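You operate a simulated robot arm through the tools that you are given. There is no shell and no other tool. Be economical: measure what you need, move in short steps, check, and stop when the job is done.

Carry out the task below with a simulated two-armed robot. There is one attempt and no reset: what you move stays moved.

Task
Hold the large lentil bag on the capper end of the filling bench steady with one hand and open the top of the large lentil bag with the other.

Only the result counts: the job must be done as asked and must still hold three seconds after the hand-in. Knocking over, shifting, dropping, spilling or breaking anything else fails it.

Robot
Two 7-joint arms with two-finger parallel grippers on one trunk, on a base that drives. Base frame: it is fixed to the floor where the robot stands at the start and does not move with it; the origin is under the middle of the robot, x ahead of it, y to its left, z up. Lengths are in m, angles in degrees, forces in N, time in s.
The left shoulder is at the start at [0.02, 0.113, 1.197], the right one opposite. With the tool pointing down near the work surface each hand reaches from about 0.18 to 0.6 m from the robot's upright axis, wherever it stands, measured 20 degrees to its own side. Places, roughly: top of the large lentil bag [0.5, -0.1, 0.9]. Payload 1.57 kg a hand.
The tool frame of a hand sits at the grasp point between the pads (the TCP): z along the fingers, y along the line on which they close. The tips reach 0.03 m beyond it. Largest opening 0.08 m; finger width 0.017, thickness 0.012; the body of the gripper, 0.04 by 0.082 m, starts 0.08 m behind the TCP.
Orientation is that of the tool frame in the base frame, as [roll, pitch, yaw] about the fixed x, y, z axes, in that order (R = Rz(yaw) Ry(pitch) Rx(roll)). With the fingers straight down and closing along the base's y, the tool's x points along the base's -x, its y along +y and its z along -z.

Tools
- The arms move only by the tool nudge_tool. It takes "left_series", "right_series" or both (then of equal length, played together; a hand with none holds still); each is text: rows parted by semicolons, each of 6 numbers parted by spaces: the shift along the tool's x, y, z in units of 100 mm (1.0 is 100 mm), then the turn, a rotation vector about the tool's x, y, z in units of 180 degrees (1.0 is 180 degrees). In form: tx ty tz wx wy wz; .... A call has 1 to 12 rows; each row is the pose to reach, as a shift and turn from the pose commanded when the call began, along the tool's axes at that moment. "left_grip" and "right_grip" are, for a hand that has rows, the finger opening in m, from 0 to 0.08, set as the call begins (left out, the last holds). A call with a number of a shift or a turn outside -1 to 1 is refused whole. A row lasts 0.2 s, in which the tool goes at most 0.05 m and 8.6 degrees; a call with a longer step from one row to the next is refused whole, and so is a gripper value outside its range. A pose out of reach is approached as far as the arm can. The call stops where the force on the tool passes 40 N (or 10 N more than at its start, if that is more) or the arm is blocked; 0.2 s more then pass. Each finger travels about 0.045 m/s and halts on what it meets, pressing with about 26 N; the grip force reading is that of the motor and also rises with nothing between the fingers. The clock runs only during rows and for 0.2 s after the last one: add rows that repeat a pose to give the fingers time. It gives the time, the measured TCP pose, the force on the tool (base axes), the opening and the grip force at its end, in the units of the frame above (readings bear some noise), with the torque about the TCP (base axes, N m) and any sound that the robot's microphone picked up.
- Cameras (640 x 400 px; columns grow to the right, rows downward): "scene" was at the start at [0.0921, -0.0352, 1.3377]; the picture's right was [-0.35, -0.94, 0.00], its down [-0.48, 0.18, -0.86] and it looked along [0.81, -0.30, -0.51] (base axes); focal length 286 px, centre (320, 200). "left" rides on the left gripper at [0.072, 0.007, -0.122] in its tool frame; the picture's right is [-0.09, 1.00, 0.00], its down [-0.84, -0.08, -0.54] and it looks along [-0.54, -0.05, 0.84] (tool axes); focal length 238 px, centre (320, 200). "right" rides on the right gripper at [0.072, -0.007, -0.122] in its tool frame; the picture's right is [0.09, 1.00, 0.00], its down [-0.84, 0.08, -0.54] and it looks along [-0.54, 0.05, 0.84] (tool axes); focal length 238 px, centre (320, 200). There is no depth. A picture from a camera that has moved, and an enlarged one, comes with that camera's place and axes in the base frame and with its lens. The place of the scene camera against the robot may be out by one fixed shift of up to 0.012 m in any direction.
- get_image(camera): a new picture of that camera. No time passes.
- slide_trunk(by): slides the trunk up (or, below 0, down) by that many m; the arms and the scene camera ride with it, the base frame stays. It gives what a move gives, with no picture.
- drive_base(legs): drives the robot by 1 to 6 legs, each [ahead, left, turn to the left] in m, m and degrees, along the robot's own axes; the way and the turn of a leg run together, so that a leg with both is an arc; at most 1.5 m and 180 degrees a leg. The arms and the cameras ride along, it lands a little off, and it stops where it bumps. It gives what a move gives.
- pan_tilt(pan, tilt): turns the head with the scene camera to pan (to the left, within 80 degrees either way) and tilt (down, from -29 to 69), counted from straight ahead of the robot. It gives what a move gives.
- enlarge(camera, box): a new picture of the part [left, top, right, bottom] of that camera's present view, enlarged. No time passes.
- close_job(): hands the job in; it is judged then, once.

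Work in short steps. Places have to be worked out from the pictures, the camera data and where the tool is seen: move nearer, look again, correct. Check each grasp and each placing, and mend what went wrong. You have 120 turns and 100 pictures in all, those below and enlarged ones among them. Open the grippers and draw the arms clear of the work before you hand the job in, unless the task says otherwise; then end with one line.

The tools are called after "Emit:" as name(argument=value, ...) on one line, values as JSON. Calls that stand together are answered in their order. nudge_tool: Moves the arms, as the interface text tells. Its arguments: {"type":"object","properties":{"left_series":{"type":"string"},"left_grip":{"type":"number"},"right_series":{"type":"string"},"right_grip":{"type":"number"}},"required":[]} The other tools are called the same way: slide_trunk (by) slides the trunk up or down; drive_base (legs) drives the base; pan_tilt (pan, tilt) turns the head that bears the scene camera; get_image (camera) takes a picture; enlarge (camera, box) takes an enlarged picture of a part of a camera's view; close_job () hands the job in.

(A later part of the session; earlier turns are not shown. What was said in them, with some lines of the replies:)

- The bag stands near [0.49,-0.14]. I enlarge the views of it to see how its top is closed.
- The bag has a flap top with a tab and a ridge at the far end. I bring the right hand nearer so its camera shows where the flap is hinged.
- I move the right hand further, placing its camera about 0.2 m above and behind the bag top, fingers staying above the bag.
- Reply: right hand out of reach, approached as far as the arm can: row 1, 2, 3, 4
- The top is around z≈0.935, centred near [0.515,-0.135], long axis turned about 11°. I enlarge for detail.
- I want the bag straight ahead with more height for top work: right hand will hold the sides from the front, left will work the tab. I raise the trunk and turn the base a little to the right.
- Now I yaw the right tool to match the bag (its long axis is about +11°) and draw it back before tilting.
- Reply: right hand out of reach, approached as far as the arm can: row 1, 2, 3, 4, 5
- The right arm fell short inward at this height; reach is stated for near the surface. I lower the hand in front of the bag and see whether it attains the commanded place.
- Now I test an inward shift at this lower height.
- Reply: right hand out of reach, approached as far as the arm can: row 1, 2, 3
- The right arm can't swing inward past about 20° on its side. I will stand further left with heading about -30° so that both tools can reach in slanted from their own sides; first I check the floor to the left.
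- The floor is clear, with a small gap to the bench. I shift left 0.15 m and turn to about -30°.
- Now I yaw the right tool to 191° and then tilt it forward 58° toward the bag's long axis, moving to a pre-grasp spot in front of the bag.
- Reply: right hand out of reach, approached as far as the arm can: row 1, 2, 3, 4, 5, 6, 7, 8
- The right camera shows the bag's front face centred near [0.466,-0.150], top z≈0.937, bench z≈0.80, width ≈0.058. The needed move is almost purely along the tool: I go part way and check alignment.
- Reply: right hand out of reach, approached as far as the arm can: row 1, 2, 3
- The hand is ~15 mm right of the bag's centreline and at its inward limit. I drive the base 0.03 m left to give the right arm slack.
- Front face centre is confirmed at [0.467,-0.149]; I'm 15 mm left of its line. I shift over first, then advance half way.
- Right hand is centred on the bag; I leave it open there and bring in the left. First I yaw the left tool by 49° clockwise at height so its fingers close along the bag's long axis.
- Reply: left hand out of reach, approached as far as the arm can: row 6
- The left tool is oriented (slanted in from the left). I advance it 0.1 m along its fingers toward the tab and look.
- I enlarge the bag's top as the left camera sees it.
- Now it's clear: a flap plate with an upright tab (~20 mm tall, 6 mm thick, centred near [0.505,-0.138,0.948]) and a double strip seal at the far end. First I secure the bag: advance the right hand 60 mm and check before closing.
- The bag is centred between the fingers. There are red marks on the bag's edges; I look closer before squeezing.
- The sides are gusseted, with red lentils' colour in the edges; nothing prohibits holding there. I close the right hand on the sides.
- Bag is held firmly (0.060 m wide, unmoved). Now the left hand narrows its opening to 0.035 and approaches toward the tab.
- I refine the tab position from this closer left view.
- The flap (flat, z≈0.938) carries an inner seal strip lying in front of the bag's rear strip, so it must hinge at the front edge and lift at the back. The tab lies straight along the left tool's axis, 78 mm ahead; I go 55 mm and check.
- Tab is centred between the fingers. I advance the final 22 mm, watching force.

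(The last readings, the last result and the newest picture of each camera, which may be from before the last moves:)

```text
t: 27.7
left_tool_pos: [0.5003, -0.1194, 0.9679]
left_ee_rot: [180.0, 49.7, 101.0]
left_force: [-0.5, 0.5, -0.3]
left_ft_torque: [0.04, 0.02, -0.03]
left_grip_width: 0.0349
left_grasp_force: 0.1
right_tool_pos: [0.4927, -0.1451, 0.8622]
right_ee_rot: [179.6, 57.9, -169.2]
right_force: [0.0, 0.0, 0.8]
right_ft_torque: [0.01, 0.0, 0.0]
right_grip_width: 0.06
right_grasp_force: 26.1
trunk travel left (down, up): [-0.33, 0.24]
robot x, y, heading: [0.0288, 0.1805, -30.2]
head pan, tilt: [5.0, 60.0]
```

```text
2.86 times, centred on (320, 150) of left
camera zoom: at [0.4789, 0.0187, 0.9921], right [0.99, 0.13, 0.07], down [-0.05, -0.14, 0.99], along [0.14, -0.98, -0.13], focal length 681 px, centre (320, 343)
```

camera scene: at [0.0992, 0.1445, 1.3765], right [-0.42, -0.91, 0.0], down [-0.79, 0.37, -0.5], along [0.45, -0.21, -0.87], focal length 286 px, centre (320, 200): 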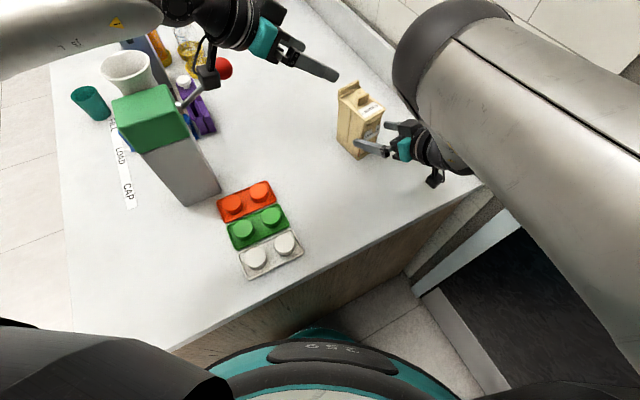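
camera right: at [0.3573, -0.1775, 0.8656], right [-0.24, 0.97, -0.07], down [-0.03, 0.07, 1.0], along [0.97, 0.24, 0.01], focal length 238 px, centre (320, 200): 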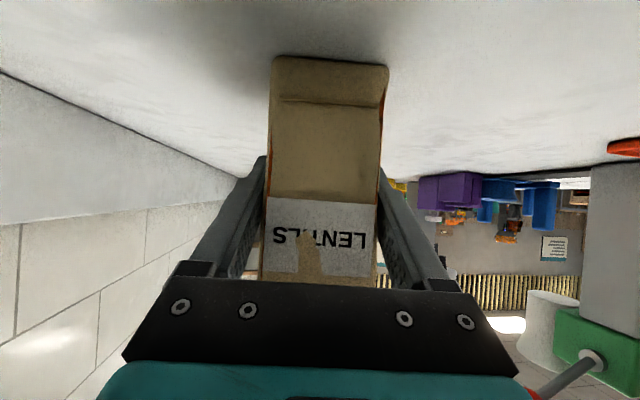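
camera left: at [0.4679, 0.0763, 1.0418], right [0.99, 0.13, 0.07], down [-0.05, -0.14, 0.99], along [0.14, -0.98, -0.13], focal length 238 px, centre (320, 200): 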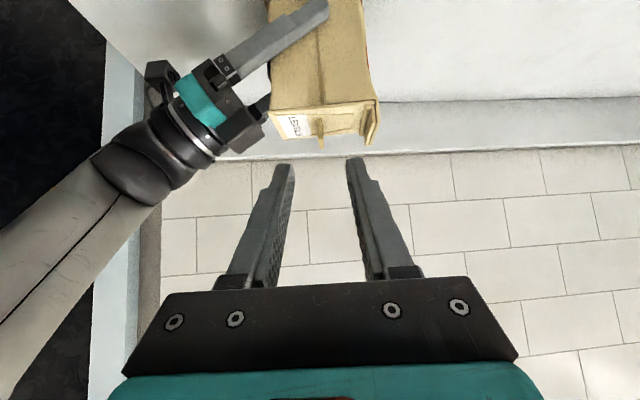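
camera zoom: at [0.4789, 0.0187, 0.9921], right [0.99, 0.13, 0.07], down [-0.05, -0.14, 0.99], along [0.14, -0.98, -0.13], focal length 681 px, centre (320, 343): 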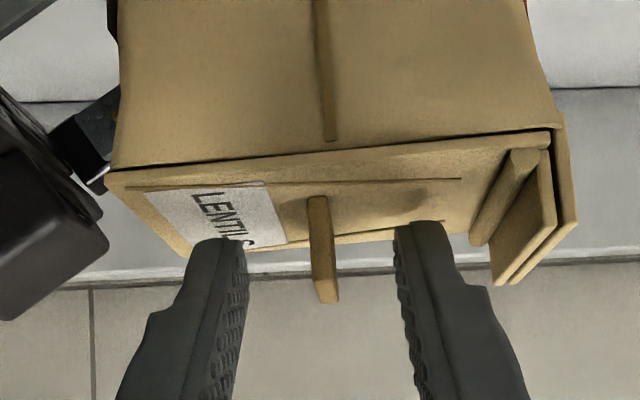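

Tips straddle the tab mid-way, just above the flap. I slide 6 mm further horizontally and close on the tab.

Emit:
nudge_tool(left_series="-0.038 0 0.046 0 0 0;-0.038 0 0.046 0 0 0")

Emit:
nudge_tool(left_series="0 0 0 0 0 0;0 0 0 0 0 0;0 0 0 0 0 0;0 0 0 0 0 0;0 0 0 0 0 0", left_grip=0.0)

Emit:
enlarge(camera="left", box=[240, 80, 400, 220])

```text
t: 28.3
left_tool_pos: [0.5014, -0.1262, 0.9694]
left_ee_rot: [180.0, 49.7, 101.1]
left_force: [-0.2, -0.3, -0.6]
left_ft_torque: [0.0, 0.02, -0.03]
left_grip_width: 0.0352
left_grasp_force: 0.1
right_tool_pos: [0.4951, -0.1437, 0.8606]
right_ee_rot: [179.6, 57.9, -169.3]
right_force: [0.2, 0.0, 0.2]
right_ft_torque: [0.07, -0.02, 0.0]
right_grip_width: 0.06
right_grasp_force: 25.9
trunk travel left (down, up): [-0.33, 0.24]
robot x, y, heading: [0.0333, 0.1805, -30.0]
head pan, tilt: [5.0, 60.0]
```

```text
t: 29.5
left_tool_pos: [0.5019, -0.1265, 0.9681]
left_ee_rot: [-180.0, 49.6, 101.2]
left_force: [4.1, -0.6, 0.4]
left_ft_torque: [-0.04, -0.13, 0.24]
left_grip_width: 0.0035
left_grasp_force: 24.3
right_tool_pos: [0.4946, -0.144, 0.861]
right_ee_rot: [179.6, 57.9, -169.3]
right_force: [-4.2, 1.3, 0.8]
right_ft_torque: [-0.02, -0.28, -0.13]
right_grip_width: 0.0597
right_grasp_force: 25.9
trunk travel left (down, up): [-0.33, 0.24]
robot x, y, heading: [0.0353, 0.1793, -30.2]
head pan, tilt: [5.0, 60.0]
```

```text
2.86 times, centred on (320, 150) of left
camera zoom: at [0.4808, 0.0126, 0.9925], right [0.99, 0.13, 0.07], down [-0.05, -0.14, 0.99], along [0.14, -0.98, -0.13], focal length 681 px, centre (320, 343)
```

zoom: 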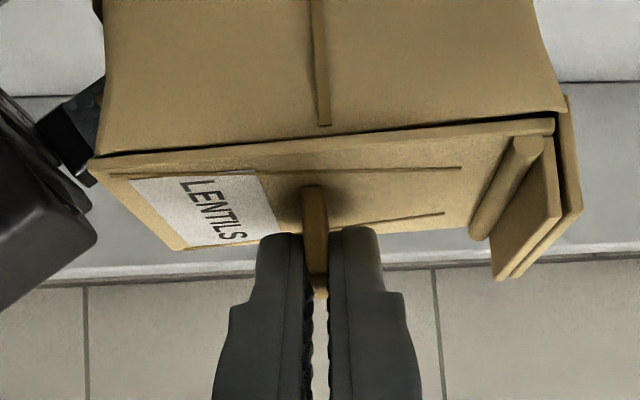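

Tab gripped. I peel the flap on an arc about its front edge: first 8° with force check.

Emit:
nudge_tool(left_series="-0.022 -0.023 -0.019 -0.0144 0 0.017;-0.0435 -0.047 -0.037 -0.0288 0 0.0339;-0.0435 -0.047 -0.037 -0.0288 0 0.0339")

Emit:
enlarge(camera="left", box=[240, 80, 400, 220])

```text
t: 30.3
left_tool_pos: [0.4962, -0.1273, 0.9737]
left_ee_rot: [167.6, 49.2, 91.7]
left_force: [4.4, -1.6, -0.3]
left_ft_torque: [-0.04, -0.17, 0.22]
left_grip_width: 0.0038
left_grasp_force: 24.7
right_tool_pos: [0.4941, -0.1444, 0.861]
right_ee_rot: [179.6, 57.9, -169.0]
right_force: [-4.8, 2.5, -0.1]
right_ft_torque: [-0.2, -0.29, -0.11]
right_grip_width: 0.0597
right_grasp_force: 25.6
trunk travel left (down, up): [-0.33, 0.24]
robot x, y, heading: [0.0306, 0.1842, -29.9]
head pan, tilt: [5.0, 60.0]
```

```text
2.86 times, centred on (320, 150) of left
camera zoom: at [0.4725, 0.0112, 0.9989], right [0.97, 0.13, 0.21], down [-0.19, -0.17, 0.97], along [0.16, -0.98, -0.14], focal length 681 px, centre (320, 343)
```

zoom: 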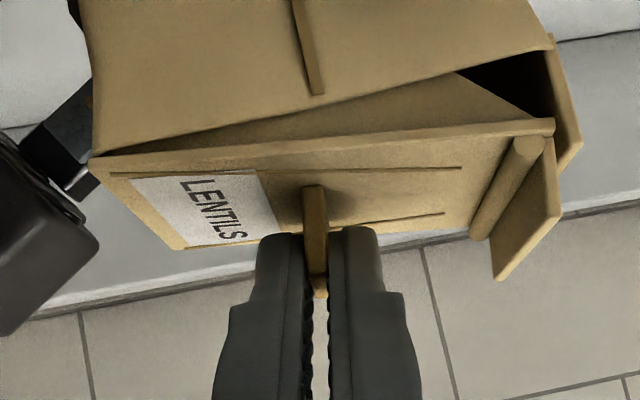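

The flap opens about the front edge, as predicted, with low force. I continue another 32° on the same arc.

Emit:
nudge_tool(left_series="-0.0435 -0.047 -0.037 -0.0288 0 0.0339;-0.081 -0.102 -0.0686 -0.0575 0 0.0678;-0.112 -0.163 -0.095 -0.0863 0 0.1017;-0.137 -0.229 -0.1165 -0.115 0 0.1356;-0.137 -0.229 -0.1165 -0.115 0 0.1356")

Emit:
get_image(camera="left")

Emit:
get_image(camera="scene")

```text
t: 31.5
left_tool_pos: [0.491, -0.1202, 0.9962]
left_ee_rot: [136.9, 40.4, 69.2]
left_force: [-8.1, -17.3, -18.5]
left_ft_torque: [-0.74, 0.03, -0.03]
left_grip_width: 0.0051
left_grasp_force: 25.4
left hand out of reach, approached as far as the arm can: row 3, 4, 5
right_tool_pos: [0.5002, -0.1401, 0.8667]
right_ee_rot: [179.6, 58.9, -168.6]
right_force: [8.3, 17.2, 20.8]
right_ft_torque: [-0.79, 0.84, -0.21]
right_grip_width: 0.0612
right_grasp_force: 26.2
trunk travel left (down, up): [-0.33, 0.24]
robot x, y, heading: [0.0301, 0.1832, -30.0]
head pan, tilt: [5.0, 60.0]
```

```text
60 pictures are left
camera left: at [0.4576, 0.0168, 1.0205], right [0.81, 0.09, 0.58], down [-0.55, -0.24, 0.8], along [0.21, -0.97, -0.15], focal length 238 px, centre (320, 200)
```

left: 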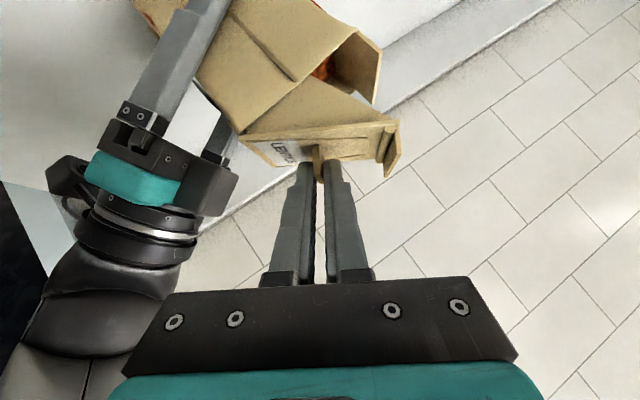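

```text
59 pictures are left
camera scene: at [0.0991, 0.1441, 1.3765], right [-0.42, -0.91, 0.0], down [-0.79, 0.37, -0.5], along [0.45, -0.21, -0.87], focal length 286 px, centre (320, 200)
```

scene: 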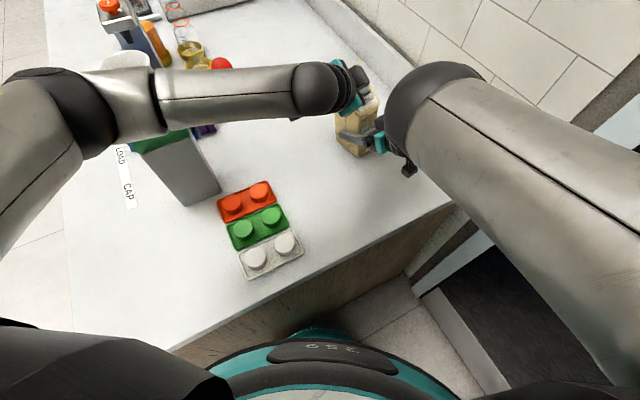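

The left arm ran out of reach at 40° and is tugging the bag (≈20 N, right hand lifted 6 mm). I ease back to the ~24° pose to remove the strain.

Emit:
nudge_tool(left_series="0.016 -0.04 0.066 0.0288 0 -0.0339;0.032 -0.081 0.132 0.0575 0 -0.0678;0.032 -0.081 0.132 0.0575 0 -0.0678")

Emit:
get_image(camera="left")

Emit:
get_image(camera="right")

```text
t: 32.3
left_tool_pos: [0.4985, -0.1257, 0.9863]
left_ee_rot: [156.2, 47.1, 83.3]
left_force: [-1.9, -2.5, -5.2]
left_ft_torque: [0.41, 0.05, 0.37]
left_grip_width: 0.0038
left_grasp_force: 24.6
right_tool_pos: [0.4937, -0.1444, 0.8619]
right_ee_rot: [179.6, 58.1, -169.1]
right_force: [3.2, 5.8, 10.0]
right_ft_torque: [0.03, -0.37, -0.21]
right_grip_width: 0.0598
right_grasp_force: 26.1
trunk travel left (down, up): [-0.33, 0.24]
robot x, y, heading: [0.0338, 0.1845, -30.2]
head pan, tilt: [5.0, 60.0]
```

```text
58 pictures are left
camera left: at [0.4697, 0.0122, 1.0112], right [0.93, 0.12, 0.34], down [-0.31, -0.2, 0.93], along [0.18, -0.97, -0.14], focal length 238 px, centre (320, 200)
```

left: 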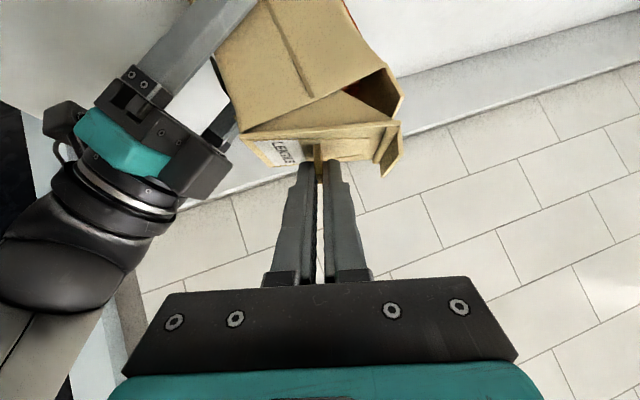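

```text
57 pictures are left
camera right: at [0.3566, -0.1777, 0.8659], right [-0.24, 0.97, -0.07], down [-0.03, 0.07, 1.0], along [0.97, 0.24, 0.01], focal length 238 px, centre (320, 200)
```

right: 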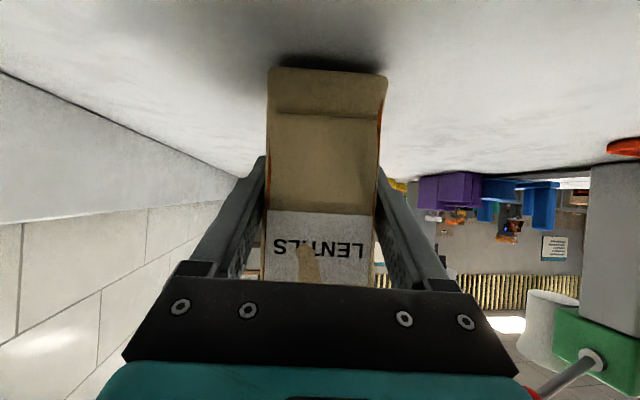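

The bag slid up ~6 mm within the right grip and hovers slightly. I lower both hands together 6 mm to set it back on the bench.

Emit:
nudge_tool(left_series="0.021 -0.01 0.018 0 0 0;0.043 -0.02 0.036 0 0 0;0.043 -0.02 0.036 0 0 0", right_series="0.025 0 0.016 0 0 0;0.051 0 0.032 0 0 0;0.051 0 0.032 0 0 0")

Emit:
get_image(camera="right")

Emit:
enlarge(camera="left", box=[200, 20, 440, 200])

```text
t: 33.1
left_tool_pos: [0.4961, -0.1264, 0.9817]
left_ee_rot: [156.2, 47.1, 83.0]
left_force: [0.1, -6.0, -0.5]
left_ft_torque: [-0.16, 0.0, 0.2]
left_grip_width: 0.0039
left_grasp_force: 25.1
right_tool_pos: [0.4935, -0.1451, 0.856]
right_ee_rot: [179.7, 57.9, -169.1]
right_force: [-5.0, 3.7, 11.6]
right_ft_torque: [-0.06, -0.55, -0.14]
right_grip_width: 0.0598
right_grasp_force: 25.5
trunk travel left (down, up): [-0.33, 0.24]
robot x, y, heading: [0.0332, 0.1838, -30.0]
head pan, tilt: [5.0, 60.0]
```

```text
56 pictures are left
camera right: at [0.3566, -0.1787, 0.8603], right [-0.24, 0.97, -0.08], down [-0.03, 0.07, 1.0], along [0.97, 0.24, 0.01], focal length 238 px, centre (320, 200)
```

right: 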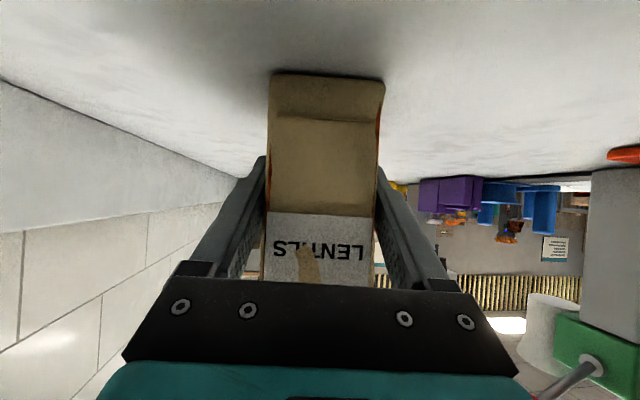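

```text
2.22 times, centred on (320, 110) of left
camera zoom: at [0.4675, 0.0107, 1.0056], right [0.93, 0.12, 0.34], down [-0.32, -0.19, 0.93], along [0.18, -0.97, -0.14], focal length 530 px, centre (320, 400)
```

zoom: 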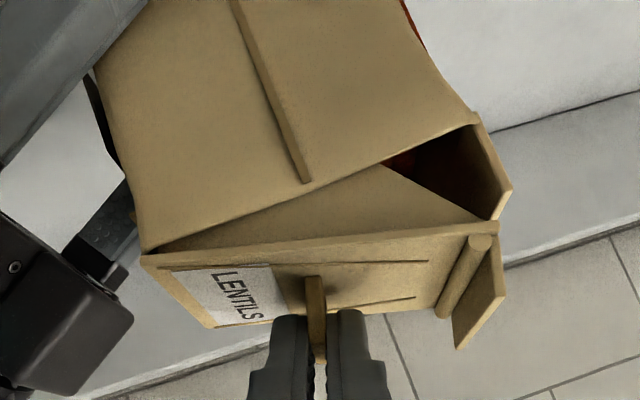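

The bag stands again, flap ~20° open. I slightly open the left fingers to see whether the flap stays by itself.

Emit:
nudge_tool(left_series="0 0 0 0 0 0;0 0 0 0 0 0;0 0 0 0 0 0", left_grip=0.02)

Emit:
enlarge(camera="left", box=[200, 20, 440, 200])

```text
t: 33.9
left_tool_pos: [0.4955, -0.1265, 0.9798]
left_ee_rot: [156.2, 46.9, 83.2]
left_force: [0.9, 0.4, -0.9]
left_ft_torque: [-0.01, 0.01, -0.01]
left_grip_width: 0.0199
left_grasp_force: 0.0
right_tool_pos: [0.4941, -0.1448, 0.8552]
right_ee_rot: [179.8, 57.8, -169.3]
right_force: [-1.5, -2.4, 3.0]
right_ft_torque: [0.17, -0.26, -0.05]
right_grip_width: 0.0596
right_grasp_force: 25.9
trunk travel left (down, up): [-0.33, 0.24]
robot x, y, heading: [0.0329, 0.1844, -29.9]
head pan, tilt: [5.0, 60.0]
```

```text
2.22 times, centred on (320, 110) of left
camera zoom: at [0.4681, 0.0112, 1.0045], right [0.93, 0.12, 0.34], down [-0.31, -0.19, 0.93], along [0.18, -0.97, -0.14], focal length 530 px, centre (320, 400)
```

zoom: 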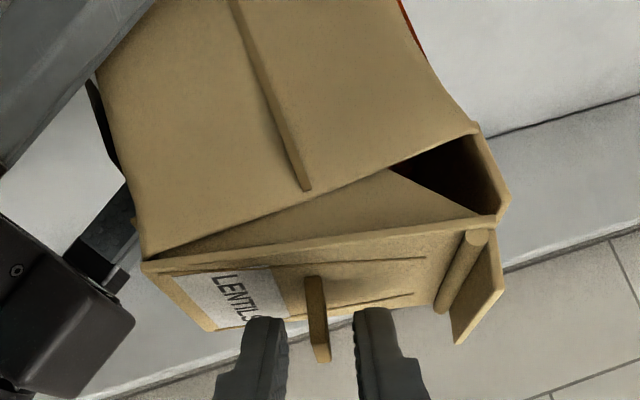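

The flap stays put where left, so I can push it in stages. I now use the rear finger against the back of the tab, keeping the hand's orientation, to swing the flap to ~40°.

Emit:
nudge_tool(left_series="-0.031 0 -0.026 0 0 0;-0.031 -0.1 -0.026 0 0 0;-0.088 -0.131 -0.074 0 0 0;-0.14 -0.175 -0.119 0 0 0;-0.14 -0.175 -0.119 0 0 0", left_grip=0.024)

Emit:
get_image(camera="left")

Emit:
get_image(camera="right")

```text
t: 35.1
left_tool_pos: [0.4741, -0.1301, 0.9927]
left_ee_rot: [156.4, 47.0, 83.2]
left_force: [1.9, 1.1, 2.5]
left_ft_torque: [0.03, -0.09, 0.04]
left_grip_width: 0.0258
left_grasp_force: 1.4
right_tool_pos: [0.4952, -0.1434, 0.8554]
right_ee_rot: [179.6, 57.9, -169.4]
right_force: [-1.8, -1.3, -3.4]
right_ft_torque: [0.23, -0.24, -0.03]
right_grip_width: 0.0597
right_grasp_force: 25.8
trunk travel left (down, up): [-0.33, 0.24]
robot x, y, heading: [0.0341, 0.1835, -30.1]
head pan, tilt: [5.0, 60.0]
```

```text
53 pictures are left
camera left: at [0.4475, 0.0068, 1.0178], right [0.93, 0.12, 0.34], down [-0.31, -0.19, 0.93], along [0.18, -0.97, -0.14], focal length 238 px, centre (320, 200)
```

left: 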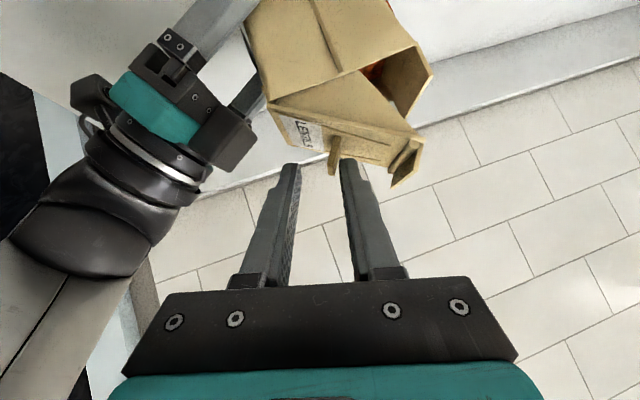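

```text
52 pictures are left
camera right: at [0.3577, -0.1779, 0.8595], right [-0.24, 0.97, -0.07], down [-0.03, 0.07, 1.0], along [0.97, 0.24, 0.01], focal length 238 px, centre (320, 200)
```

right: 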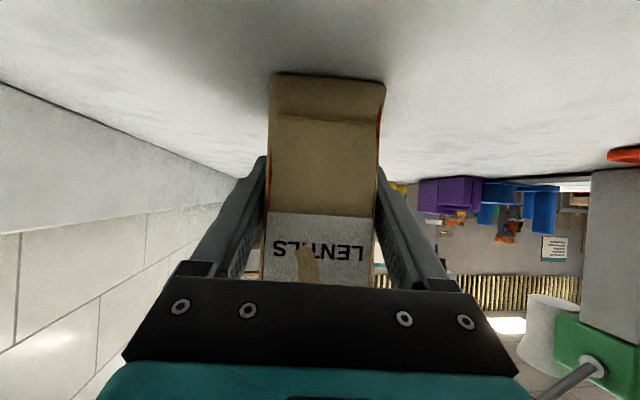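

Works with ~2 N; flap at ~35°. I keep pushing along the arc toward ~65°.

Emit:
nudge_tool(left_series="-0.047 -0.06 -0.04 0 0 0;-0.085 -0.125 -0.072 0 0 0;-0.11 -0.2 -0.093 0 0 0;-0.11 -0.2 -0.093 0 0 0")

Emit:
get_image(camera="left")

```text
t: 36.1
left_tool_pos: [0.451, -0.1363, 1.0022]
left_ee_rot: [156.2, 47.1, 83.0]
left_force: [1.8, 3.4, 11.7]
left_ft_torque: [-0.09, -0.32, 0.11]
left_grip_width: 0.0287
left_grasp_force: 2.5
right_tool_pos: [0.4946, -0.1444, 0.8548]
right_ee_rot: [179.6, 57.7, -169.2]
right_force: [-1.6, -2.8, -11.4]
right_ft_torque: [0.5, -0.74, 0.06]
right_grip_width: 0.0597
right_grasp_force: 26.2
trunk travel left (down, up): [-0.33, 0.24]
robot x, y, heading: [0.0316, 0.1777, -30.1]
head pan, tilt: [5.0, 60.0]
```

```text
51 pictures are left
camera left: at [0.4244, 0.0015, 1.0271], right [0.93, 0.12, 0.34], down [-0.32, -0.19, 0.93], along [0.18, -0.97, -0.14], focal length 238 px, centre (320, 200)
```

left: 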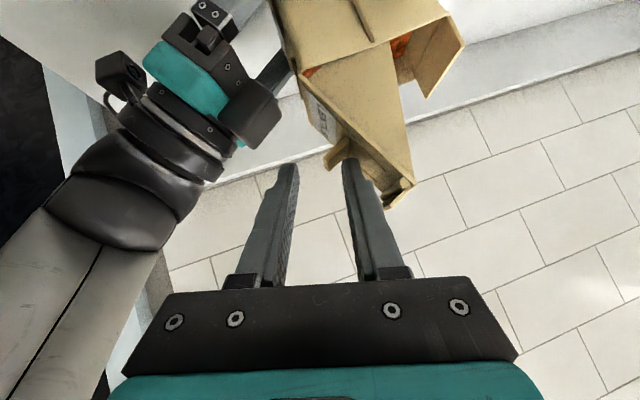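

Flap at ~65–70°, low force. Now I withdraw the left hand along its fingers and shift behind the flap to push its inner face further forward.

Emit:
nudge_tool(left_series="0 0 -0.3 0 0 0;0 0 -0.6 0 0 0;0.06 0.35 -0.6 0 0 0;0.12 0.76 -0.6 0 0 0;0.12 0.76 -0.6 0 0 0")

Emit:
nudge_tool(left_series="0 0 0 0 0 0;0 0 0 0 0 0;0 0 0 0 0 0", left_grip=0.0)

Emit:
get_image(camera="left")

Emit:
enlarge(camera="scene", box=[290, 40, 430, 180])

```text
t: 37.3
left_tool_pos: [0.5063, -0.072, 1.0488]
left_ee_rot: [156.4, 47.0, 83.2]
left_force: [0.6, -0.4, 1.0]
left_ft_torque: [0.01, -0.01, -0.01]
left_grip_width: 0.024
left_grasp_force: 0.1
right_tool_pos: [0.4953, -0.1446, 0.8555]
right_ee_rot: [179.6, 57.8, -169.2]
right_force: [0.8, -0.7, -4.6]
right_ft_torque: [-0.02, 0.1, 0.02]
right_grip_width: 0.0597
right_grasp_force: 26.3
trunk travel left (down, up): [-0.33, 0.24]
robot x, y, heading: [0.0299, 0.1795, -29.5]
head pan, tilt: [5.0, 60.0]
```

```text
t: 38.1
left_tool_pos: [0.506, -0.0724, 1.0485]
left_ee_rot: [156.4, 47.0, 83.2]
left_force: [1.2, -0.4, -0.1]
left_ft_torque: [0.02, 0.0, -0.01]
left_grip_width: 0.0
left_grasp_force: 20.9
right_tool_pos: [0.4963, -0.1436, 0.8545]
right_ee_rot: [179.6, 57.8, -169.1]
right_force: [0.0, -0.3, -4.9]
right_ft_torque: [-0.03, 0.08, 0.02]
right_grip_width: 0.0596
right_grasp_force: 26.0
trunk travel left (down, up): [-0.33, 0.24]
robot x, y, heading: [0.0359, 0.1833, -30.1]
head pan, tilt: [5.0, 60.0]
```

```text
50 pictures are left
camera left: at [0.4787, 0.0663, 1.0745], right [0.93, 0.12, 0.34], down [-0.31, -0.19, 0.93], along [0.18, -0.97, -0.14], focal length 238 px, centre (320, 200)
```

left: 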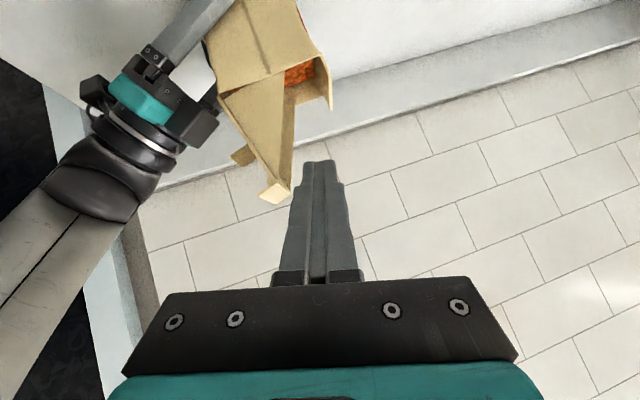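

```text
2.86 times, centred on (360, 110) of scene
camera zoom: at [0.0997, 0.144, 1.3765], right [-0.42, -0.91, 0.0], down [-0.79, 0.37, -0.5], along [0.45, -0.21, -0.87], focal length 818 px, centre (206, 457)
```

zoom: 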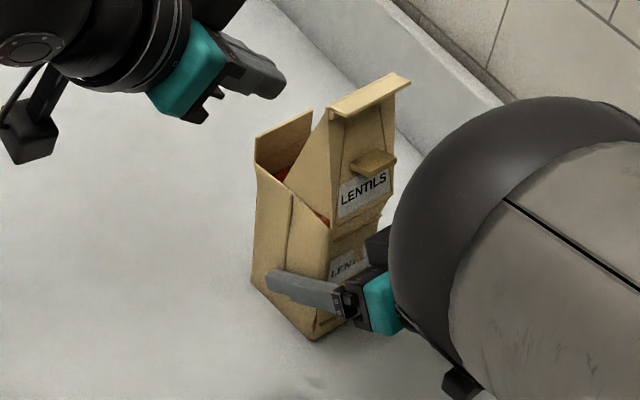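

The flap is at ~75–80°. I advance the closed fingers behind it above the mouth and push gently forward to bring it past upright.

Emit:
nudge_tool(left_series="0 0 0.3 0 0 0;0 0 0.6 0 0 0;0 0 0.6 0 0 0")

Emit:
get_image(camera="left")

Emit:
enlarge(camera="scene", box=[290, 40, 430, 180])

```text
t: 38.9
left_tool_pos: [0.524, -0.114, 1.0124]
left_ee_rot: [156.3, 47.0, 83.2]
left_force: [-0.4, -0.4, 0.3]
left_ft_torque: [0.03, 0.03, 0.01]
left_grip_width: 0.0
left_grasp_force: 21.0
right_tool_pos: [0.496, -0.1443, 0.8544]
right_ee_rot: [179.5, 57.9, -169.2]
right_force: [0.2, -0.4, -3.9]
right_ft_torque: [-0.01, 0.09, -0.02]
right_grip_width: 0.0595
right_grasp_force: 25.5
trunk travel left (down, up): [-0.33, 0.24]
robot x, y, heading: [0.0335, 0.1835, -29.9]
head pan, tilt: [5.0, 60.0]
```

```text
48 pictures are left
camera left: at [0.498, 0.0237, 1.0381], right [0.93, 0.12, 0.34], down [-0.31, -0.19, 0.93], along [0.18, -0.97, -0.14], focal length 238 px, centre (320, 200)
```

left: 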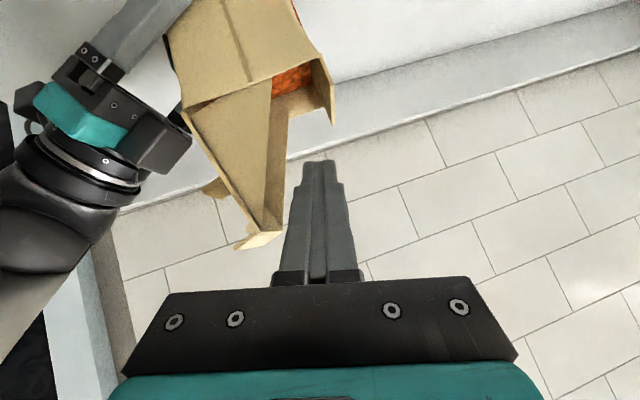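

```text
2.86 times, centred on (360, 110) of scene
camera zoom: at [0.0996, 0.1442, 1.3765], right [-0.42, -0.91, 0.0], down [-0.79, 0.37, -0.5], along [0.45, -0.21, -0.87], focal length 818 px, centre (206, 457)
```

zoom: 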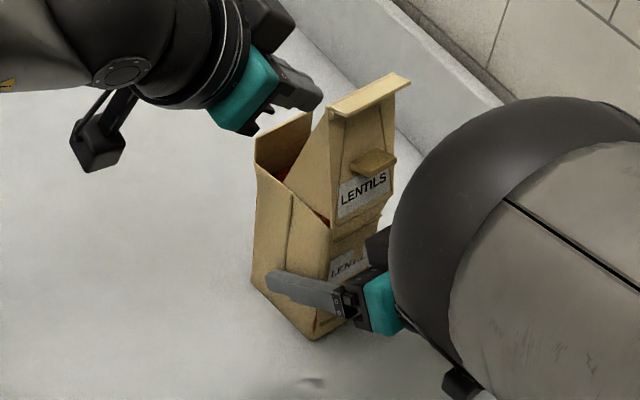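

Fingers are behind the flap, clear of the rear strip. I push forward 45 mm slowly.

Emit:
nudge_tool(left_series="-0.003 -0.11 -0.003 0 0 0;-0.006 -0.22 -0.005 0 0 0;-0.009 -0.33 -0.008 0 0 0;-0.012 -0.42 -0.01 0 0 0;-0.012 -0.42 -0.01 0 0 0")

Emit:
get_image(camera="left")

Emit:
enlarge(camera="scene", box=[290, 40, 430, 180])

```text
t: 40.1
left_tool_pos: [0.4848, -0.1203, 1.0025]
left_ee_rot: [156.3, 47.0, 83.3]
left_force: [0.2, 0.1, -0.1]
left_ft_torque: [0.04, 0.0, 0.0]
left_grip_width: 0.0
left_grasp_force: 21.4
right_tool_pos: [0.4952, -0.1442, 0.8553]
right_ee_rot: [179.6, 57.9, -169.2]
right_force: [0.4, -0.1, -3.7]
right_ft_torque: [-0.01, 0.1, -0.03]
right_grip_width: 0.0595
right_grasp_force: 25.9
trunk travel left (down, up): [-0.33, 0.24]
robot x, y, heading: [0.0305, 0.1822, -29.9]
head pan, tilt: [5.0, 60.0]
```

```text
46 pictures are left
camera left: at [0.4572, 0.0166, 1.0281], right [0.93, 0.12, 0.34], down [-0.31, -0.19, 0.93], along [0.18, -0.97, -0.14], focal length 238 px, centre (320, 200)
```

left: 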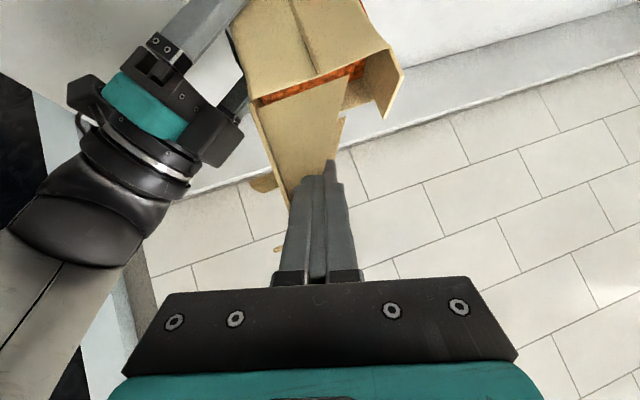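

```text
2.86 times, centred on (360, 110) of scene
camera zoom: at [0.0997, 0.1441, 1.3765], right [-0.42, -0.91, 0.0], down [-0.79, 0.37, -0.5], along [0.45, -0.21, -0.87], focal length 818 px, centre (206, 457)
```

zoom: 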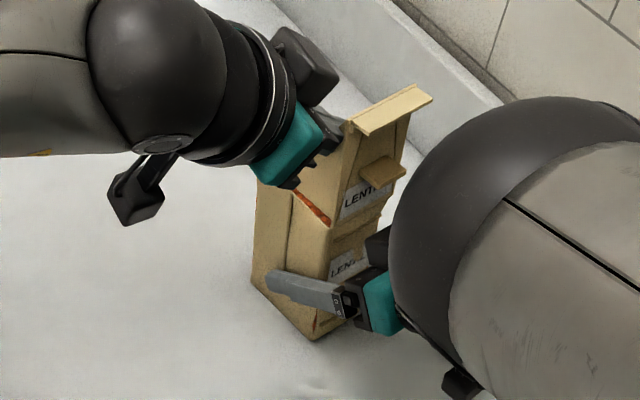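

The flap is about upright, with almost no resistance. I push 15 mm more, then back away and withdraw the left hand.

Emit:
nudge_tool(left_series="-0.002 -0.08 -0.002 0 0 0;-0.004 -0.15 -0.004 0 0 0;0 0.1 0 0 0 0;0.01 0.3 0 0 0 0;0.01 0.3 -0.3 0 0 0;0.01 0.3 -0.7 0 0 0;0.01 0.3 -1.0 0 0 0;0.01 0.3 -1.0 0 0 0")

Emit:
enlarge(camera="scene", box=[290, 40, 430, 180])

Emit:
get_image(camera="left")

Emit:
get_image(camera="right")

```text
t: 41.9
left_tool_pos: [0.4817, -0.044, 1.0726]
left_ee_rot: [156.4, 47.0, 83.3]
left_force: [0.0, 0.4, -0.5]
left_ft_torque: [0.01, 0.0, 0.01]
left_grip_width: 0.0
left_grasp_force: 21.1
right_tool_pos: [0.4959, -0.1445, 0.8561]
right_ee_rot: [179.6, 57.9, -169.1]
right_force: [0.0, -0.1, -3.8]
right_ft_torque: [0.01, 0.03, -0.03]
right_grip_width: 0.0599
right_grasp_force: 25.5
trunk travel left (down, up): [-0.33, 0.24]
robot x, y, heading: [0.0337, 0.1796, -30.1]
head pan, tilt: [5.0, 60.0]
```

```text
2.86 times, centred on (360, 110) of scene
camera zoom: at [0.0996, 0.144, 1.3764], right [-0.42, -0.91, 0.0], down [-0.79, 0.37, -0.5], along [0.45, -0.21, -0.87], focal length 818 px, centre (206, 457)
```

zoom: 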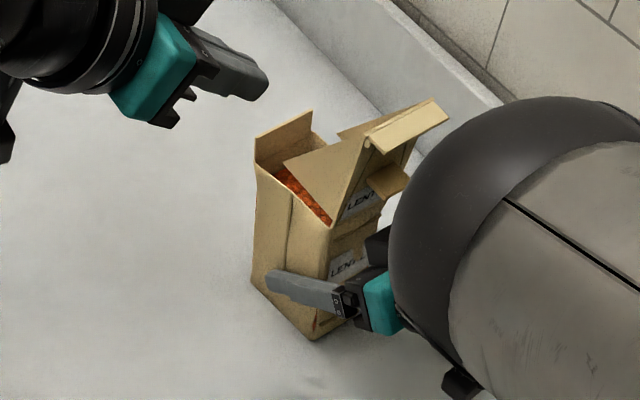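

```text
43 pictures are left
camera left: at [0.4538, 0.0934, 1.0985], right [0.93, 0.12, 0.34], down [-0.31, -0.19, 0.93], along [0.18, -0.97, -0.14], focal length 238 px, centre (320, 200)
```

left: 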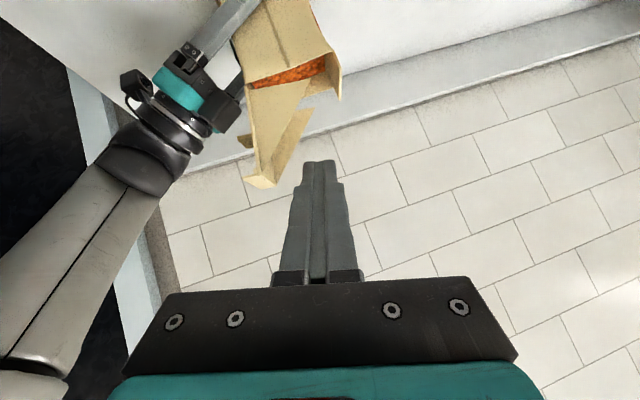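

```text
42 pictures are left
camera right: at [0.3582, -0.1783, 0.8598], right [-0.24, 0.97, -0.07], down [-0.03, 0.07, 1.0], along [0.97, 0.24, 0.01], focal length 238 px, centre (320, 200)
```

right: 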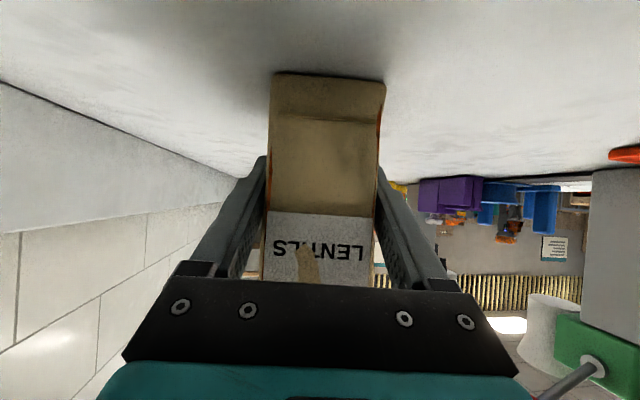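

Flap rests well past upright, no spill. The right hand carries ~4 N of the bag's weight, so it hovers ~2 mm; I lower it until it touches.

Emit:
nudge_tool(right_series="0.008 0 0.005 0 0 0;0.017 0 0.0106 0 0 0;0.017 0 0.0106 0 0 0")

```text
t: 42.7
left_tool_pos: [0.4809, -0.0452, 1.0731]
left_ee_rot: [156.3, 47.0, 83.2]
left_force: [-0.2, -0.5, -0.1]
left_ft_torque: [-0.02, -0.03, -0.02]
left_grip_width: 0.0001
left_grasp_force: 20.8
right_tool_pos: [0.4952, -0.1446, 0.8548]
right_ee_rot: [179.6, 58.1, -169.2]
right_force: [-1.3, -0.4, 3.5]
right_ft_torque: [0.17, -0.39, 0.0]
right_grip_width: 0.0597
right_grasp_force: 26.0
trunk travel left (down, up): [-0.33, 0.24]
robot x, y, heading: [0.0318, 0.1792, -30.1]
head pan, tilt: [5.0, 60.0]
```

Contact restored. I open the right hand fully in place, then check.

Emit:
nudge_tool(right_series="0 0 0 0 0 0;0 0 0 0 0 0;0 0 0 0 0 0;0 0 0 0 0 0", right_grip=0.08)

Emit:
get_image(camera="right")

Emit:
enlarge(camera="scene", box=[290, 40, 430, 180])

```text
t: 43.7
left_tool_pos: [0.4816, -0.0441, 1.0725]
left_ee_rot: [156.4, 47.0, 83.1]
left_force: [-0.4, 0.2, 0.7]
left_ft_torque: [0.0, 0.03, 0.0]
left_grip_width: 0.0
left_grasp_force: 21.3
right_tool_pos: [0.4953, -0.1442, 0.8534]
right_ee_rot: [179.7, 57.8, -169.3]
right_force: [-0.7, 0.4, -0.3]
right_ft_torque: [0.01, -0.02, 0.0]
right_grip_width: 0.0802
right_grasp_force: 0.0
trunk travel left (down, up): [-0.33, 0.24]
robot x, y, heading: [0.0349, 0.18, -30.0]
head pan, tilt: [5.0, 60.0]
```

```text
41 pictures are left
camera right: at [0.3581, -0.1783, 0.858], right [-0.24, 0.97, -0.07], down [-0.03, 0.07, 1.0], along [0.97, 0.24, 0.01], focal length 238 px, centre (320, 200)
```

right: 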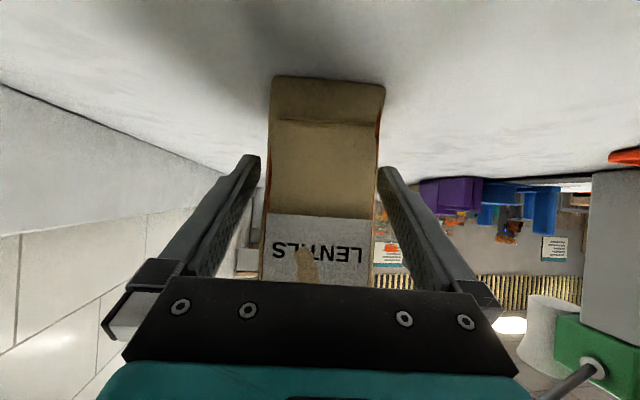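

```text
2.86 times, centred on (360, 110) of scene
camera zoom: at [0.0994, 0.1443, 1.3765], right [-0.42, -0.91, 0.0], down [-0.79, 0.37, -0.5], along [0.45, -0.21, -0.87], focal length 818 px, centre (206, 457)
```

zoom: 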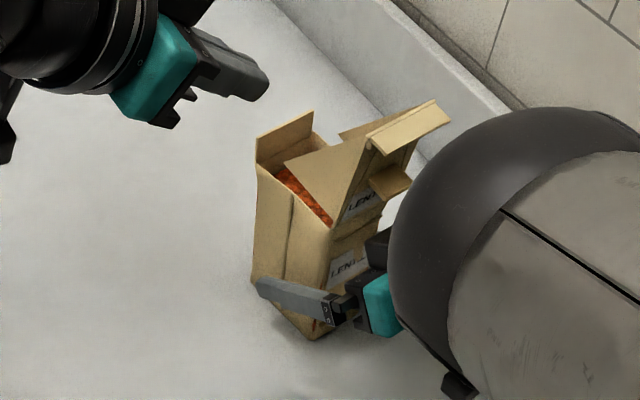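

The bag stands steady on its own. I withdraw the right hand straight back horizontally in short steps, watching for sideways drift.

Emit:
nudge_tool(right_series="0.053 0 -0.085 0 0 0;0.106 0 -0.17 0 0 0;0.158 0 -0.255 0 0 0;0.158 0 -0.255 0 0 0")

Emit:
get_image(camera="right")

```text
t: 44.7
left_tool_pos: [0.4811, -0.0438, 1.0724]
left_ee_rot: [156.3, 47.1, 83.1]
left_force: [-1.5, 0.6, 0.0]
left_ft_torque: [0.04, -0.01, -0.02]
left_grip_width: 0.0
left_grasp_force: 21.2
right_tool_pos: [0.4659, -0.1502, 0.8548]
right_ee_rot: [179.6, 57.9, -169.1]
right_force: [0.9, -0.1, 0.0]
right_ft_torque: [0.0, 0.02, -0.02]
right_grip_width: 0.0801
right_grasp_force: 0.0
trunk travel left (down, up): [-0.33, 0.24]
robot x, y, heading: [0.0307, 0.1833, -29.9]
head pan, tilt: [5.0, 60.0]
```

```text
39 pictures are left
camera right: at [0.3283, -0.1846, 0.8582], right [-0.24, 0.97, -0.07], down [-0.03, 0.07, 1.0], along [0.97, 0.24, 0.01], focal length 238 px, centre (320, 200)
```

right: 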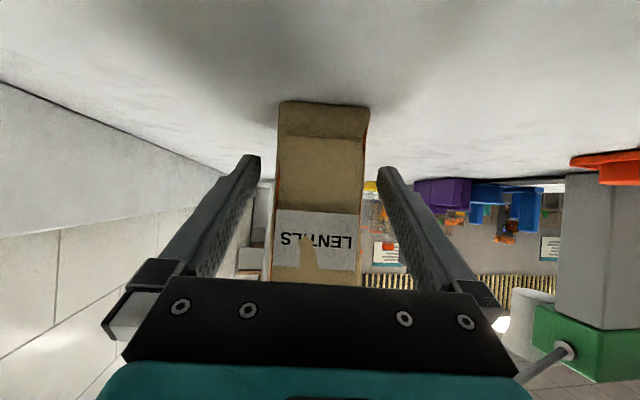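

Straight so far. I continue another 50 mm back; the fingers will then be off the bag.

Emit:
nudge_tool(right_series="0.09 0 -0.144 0 0 0;0.18 0 -0.288 0 0 0;0.264 0 -0.425 0 0 0;0.264 0 -0.425 0 0 0")

Emit:
get_image(camera="right")

Emit:
get_image(camera="scene")

```text
t: 45.7
left_tool_pos: [0.4824, -0.0451, 1.0723]
left_ee_rot: [156.5, 47.0, 83.2]
left_force: [-0.4, -0.9, 0.2]
left_ft_torque: [0.03, 0.0, 0.0]
left_grip_width: 0.0
left_grasp_force: 21.1
right_tool_pos: [0.4164, -0.161, 0.8537]
right_ee_rot: [179.7, 57.9, -169.2]
right_force: [0.1, 0.9, 1.0]
right_ft_torque: [0.0, 0.01, -0.02]
right_grip_width: 0.08
right_grasp_force: 0.0
trunk travel left (down, up): [-0.33, 0.24]
robot x, y, heading: [0.0312, 0.1815, -29.9]
head pan, tilt: [5.0, 60.0]
```

```text
38 pictures are left
camera right: at [0.2793, -0.1941, 0.8588], right [-0.24, 0.97, -0.07], down [-0.03, 0.07, 1.0], along [0.97, 0.24, 0.01], focal length 238 px, centre (320, 200)
```

right: 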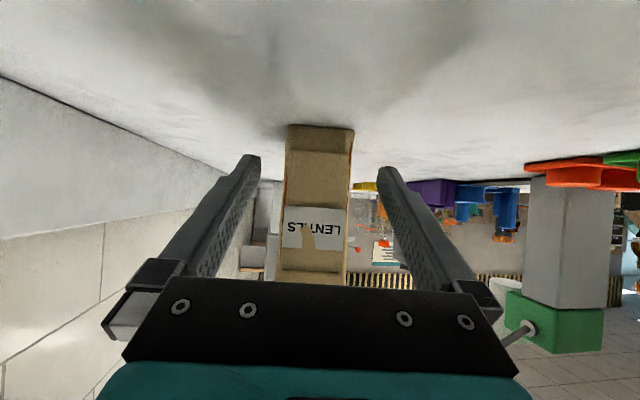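

```text
37 pictures are left
camera scene: at [0.0994, 0.1443, 1.3765], right [-0.42, -0.91, 0.0], down [-0.79, 0.37, -0.5], along [0.45, -0.21, -0.87], focal length 286 px, centre (320, 200)
```

scene: 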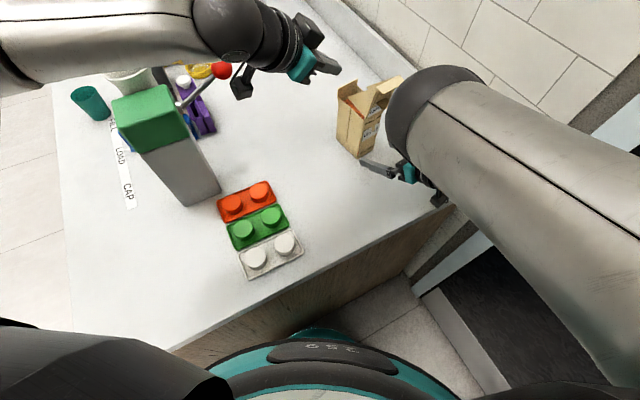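

Bag is free and standing, flap open. I withdraw both hands further and open the left fingers.

Emit:
nudge_tool(left_series="0 0 -0.2 0 0 0;0 0 -0.4 0 0 0;0 0 -0.6 0 0 0;0 0 -0.6 0 0 0;0 0 -0.6 0 0 0", right_series="0 0 -0.2 0 0 0;0 0 -0.4 0 0 0;0 0 -0.6 0 0 0;0 0 -0.6 0 0 0;0 0 -0.6 0 0 0", left_grip=0.08, right_grip=0.08)

Emit:
get_image(camera="scene")

Emit:
get_image(camera="left")

```text
t: 46.9
left_tool_pos: [0.4622, -0.0011, 1.1105]
left_ee_rot: [156.4, 47.1, 83.1]
left_force: [1.1, 0.6, 0.1]
left_ft_torque: [0.01, 0.0, 0.0]
left_grip_width: 0.0799
left_grasp_force: 0.1
right_tool_pos: [0.3671, -0.169, 0.8849]
right_ee_rot: [179.7, 58.1, -169.2]
right_force: [-0.2, 0.2, 0.2]
right_ft_torque: [-0.02, 0.01, -0.01]
right_grip_width: 0.0802
right_grasp_force: 0.1
trunk travel left (down, up): [-0.33, 0.24]
robot x, y, heading: [0.0328, 0.1797, -29.8]
head pan, tilt: [5.0, 60.0]
```

```text
36 pictures are left
camera scene: at [0.0993, 0.1443, 1.3765], right [-0.42, -0.91, 0.0], down [-0.79, 0.37, -0.5], along [0.45, -0.21, -0.87], focal length 286 px, centre (320, 200)
```

scene: 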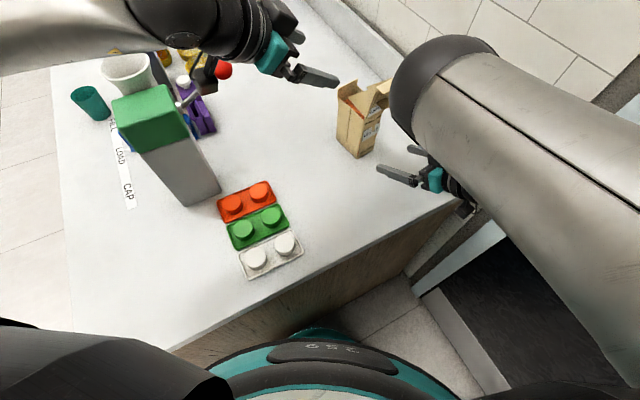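

```text
35 pictures are left
camera left: at [0.4346, 0.1362, 1.1358], right [0.93, 0.12, 0.34], down [-0.31, -0.19, 0.93], along [0.18, -0.97, -0.14], focal length 238 px, centre (320, 200)
```

left: 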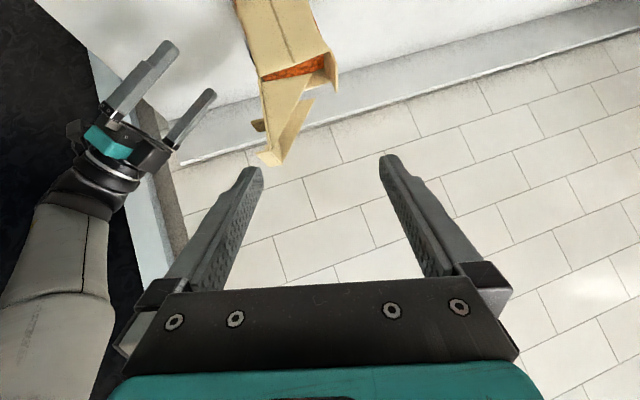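

The flap is wide open past upright, the bag stands with nothing spilled, and both hands are open and clear. I hand in the job.

Emit:
close_job()

```text
The job is handed in.
```

The large lentil bag is open and standing upright on the bench. The right hand held its sides while the left lifted the top flap past upright. I saw no spill, nothing else was touched, and both hands were open and clear at hand-in; during opening the bag slid up about 6 mm in the grip and I set it back down.
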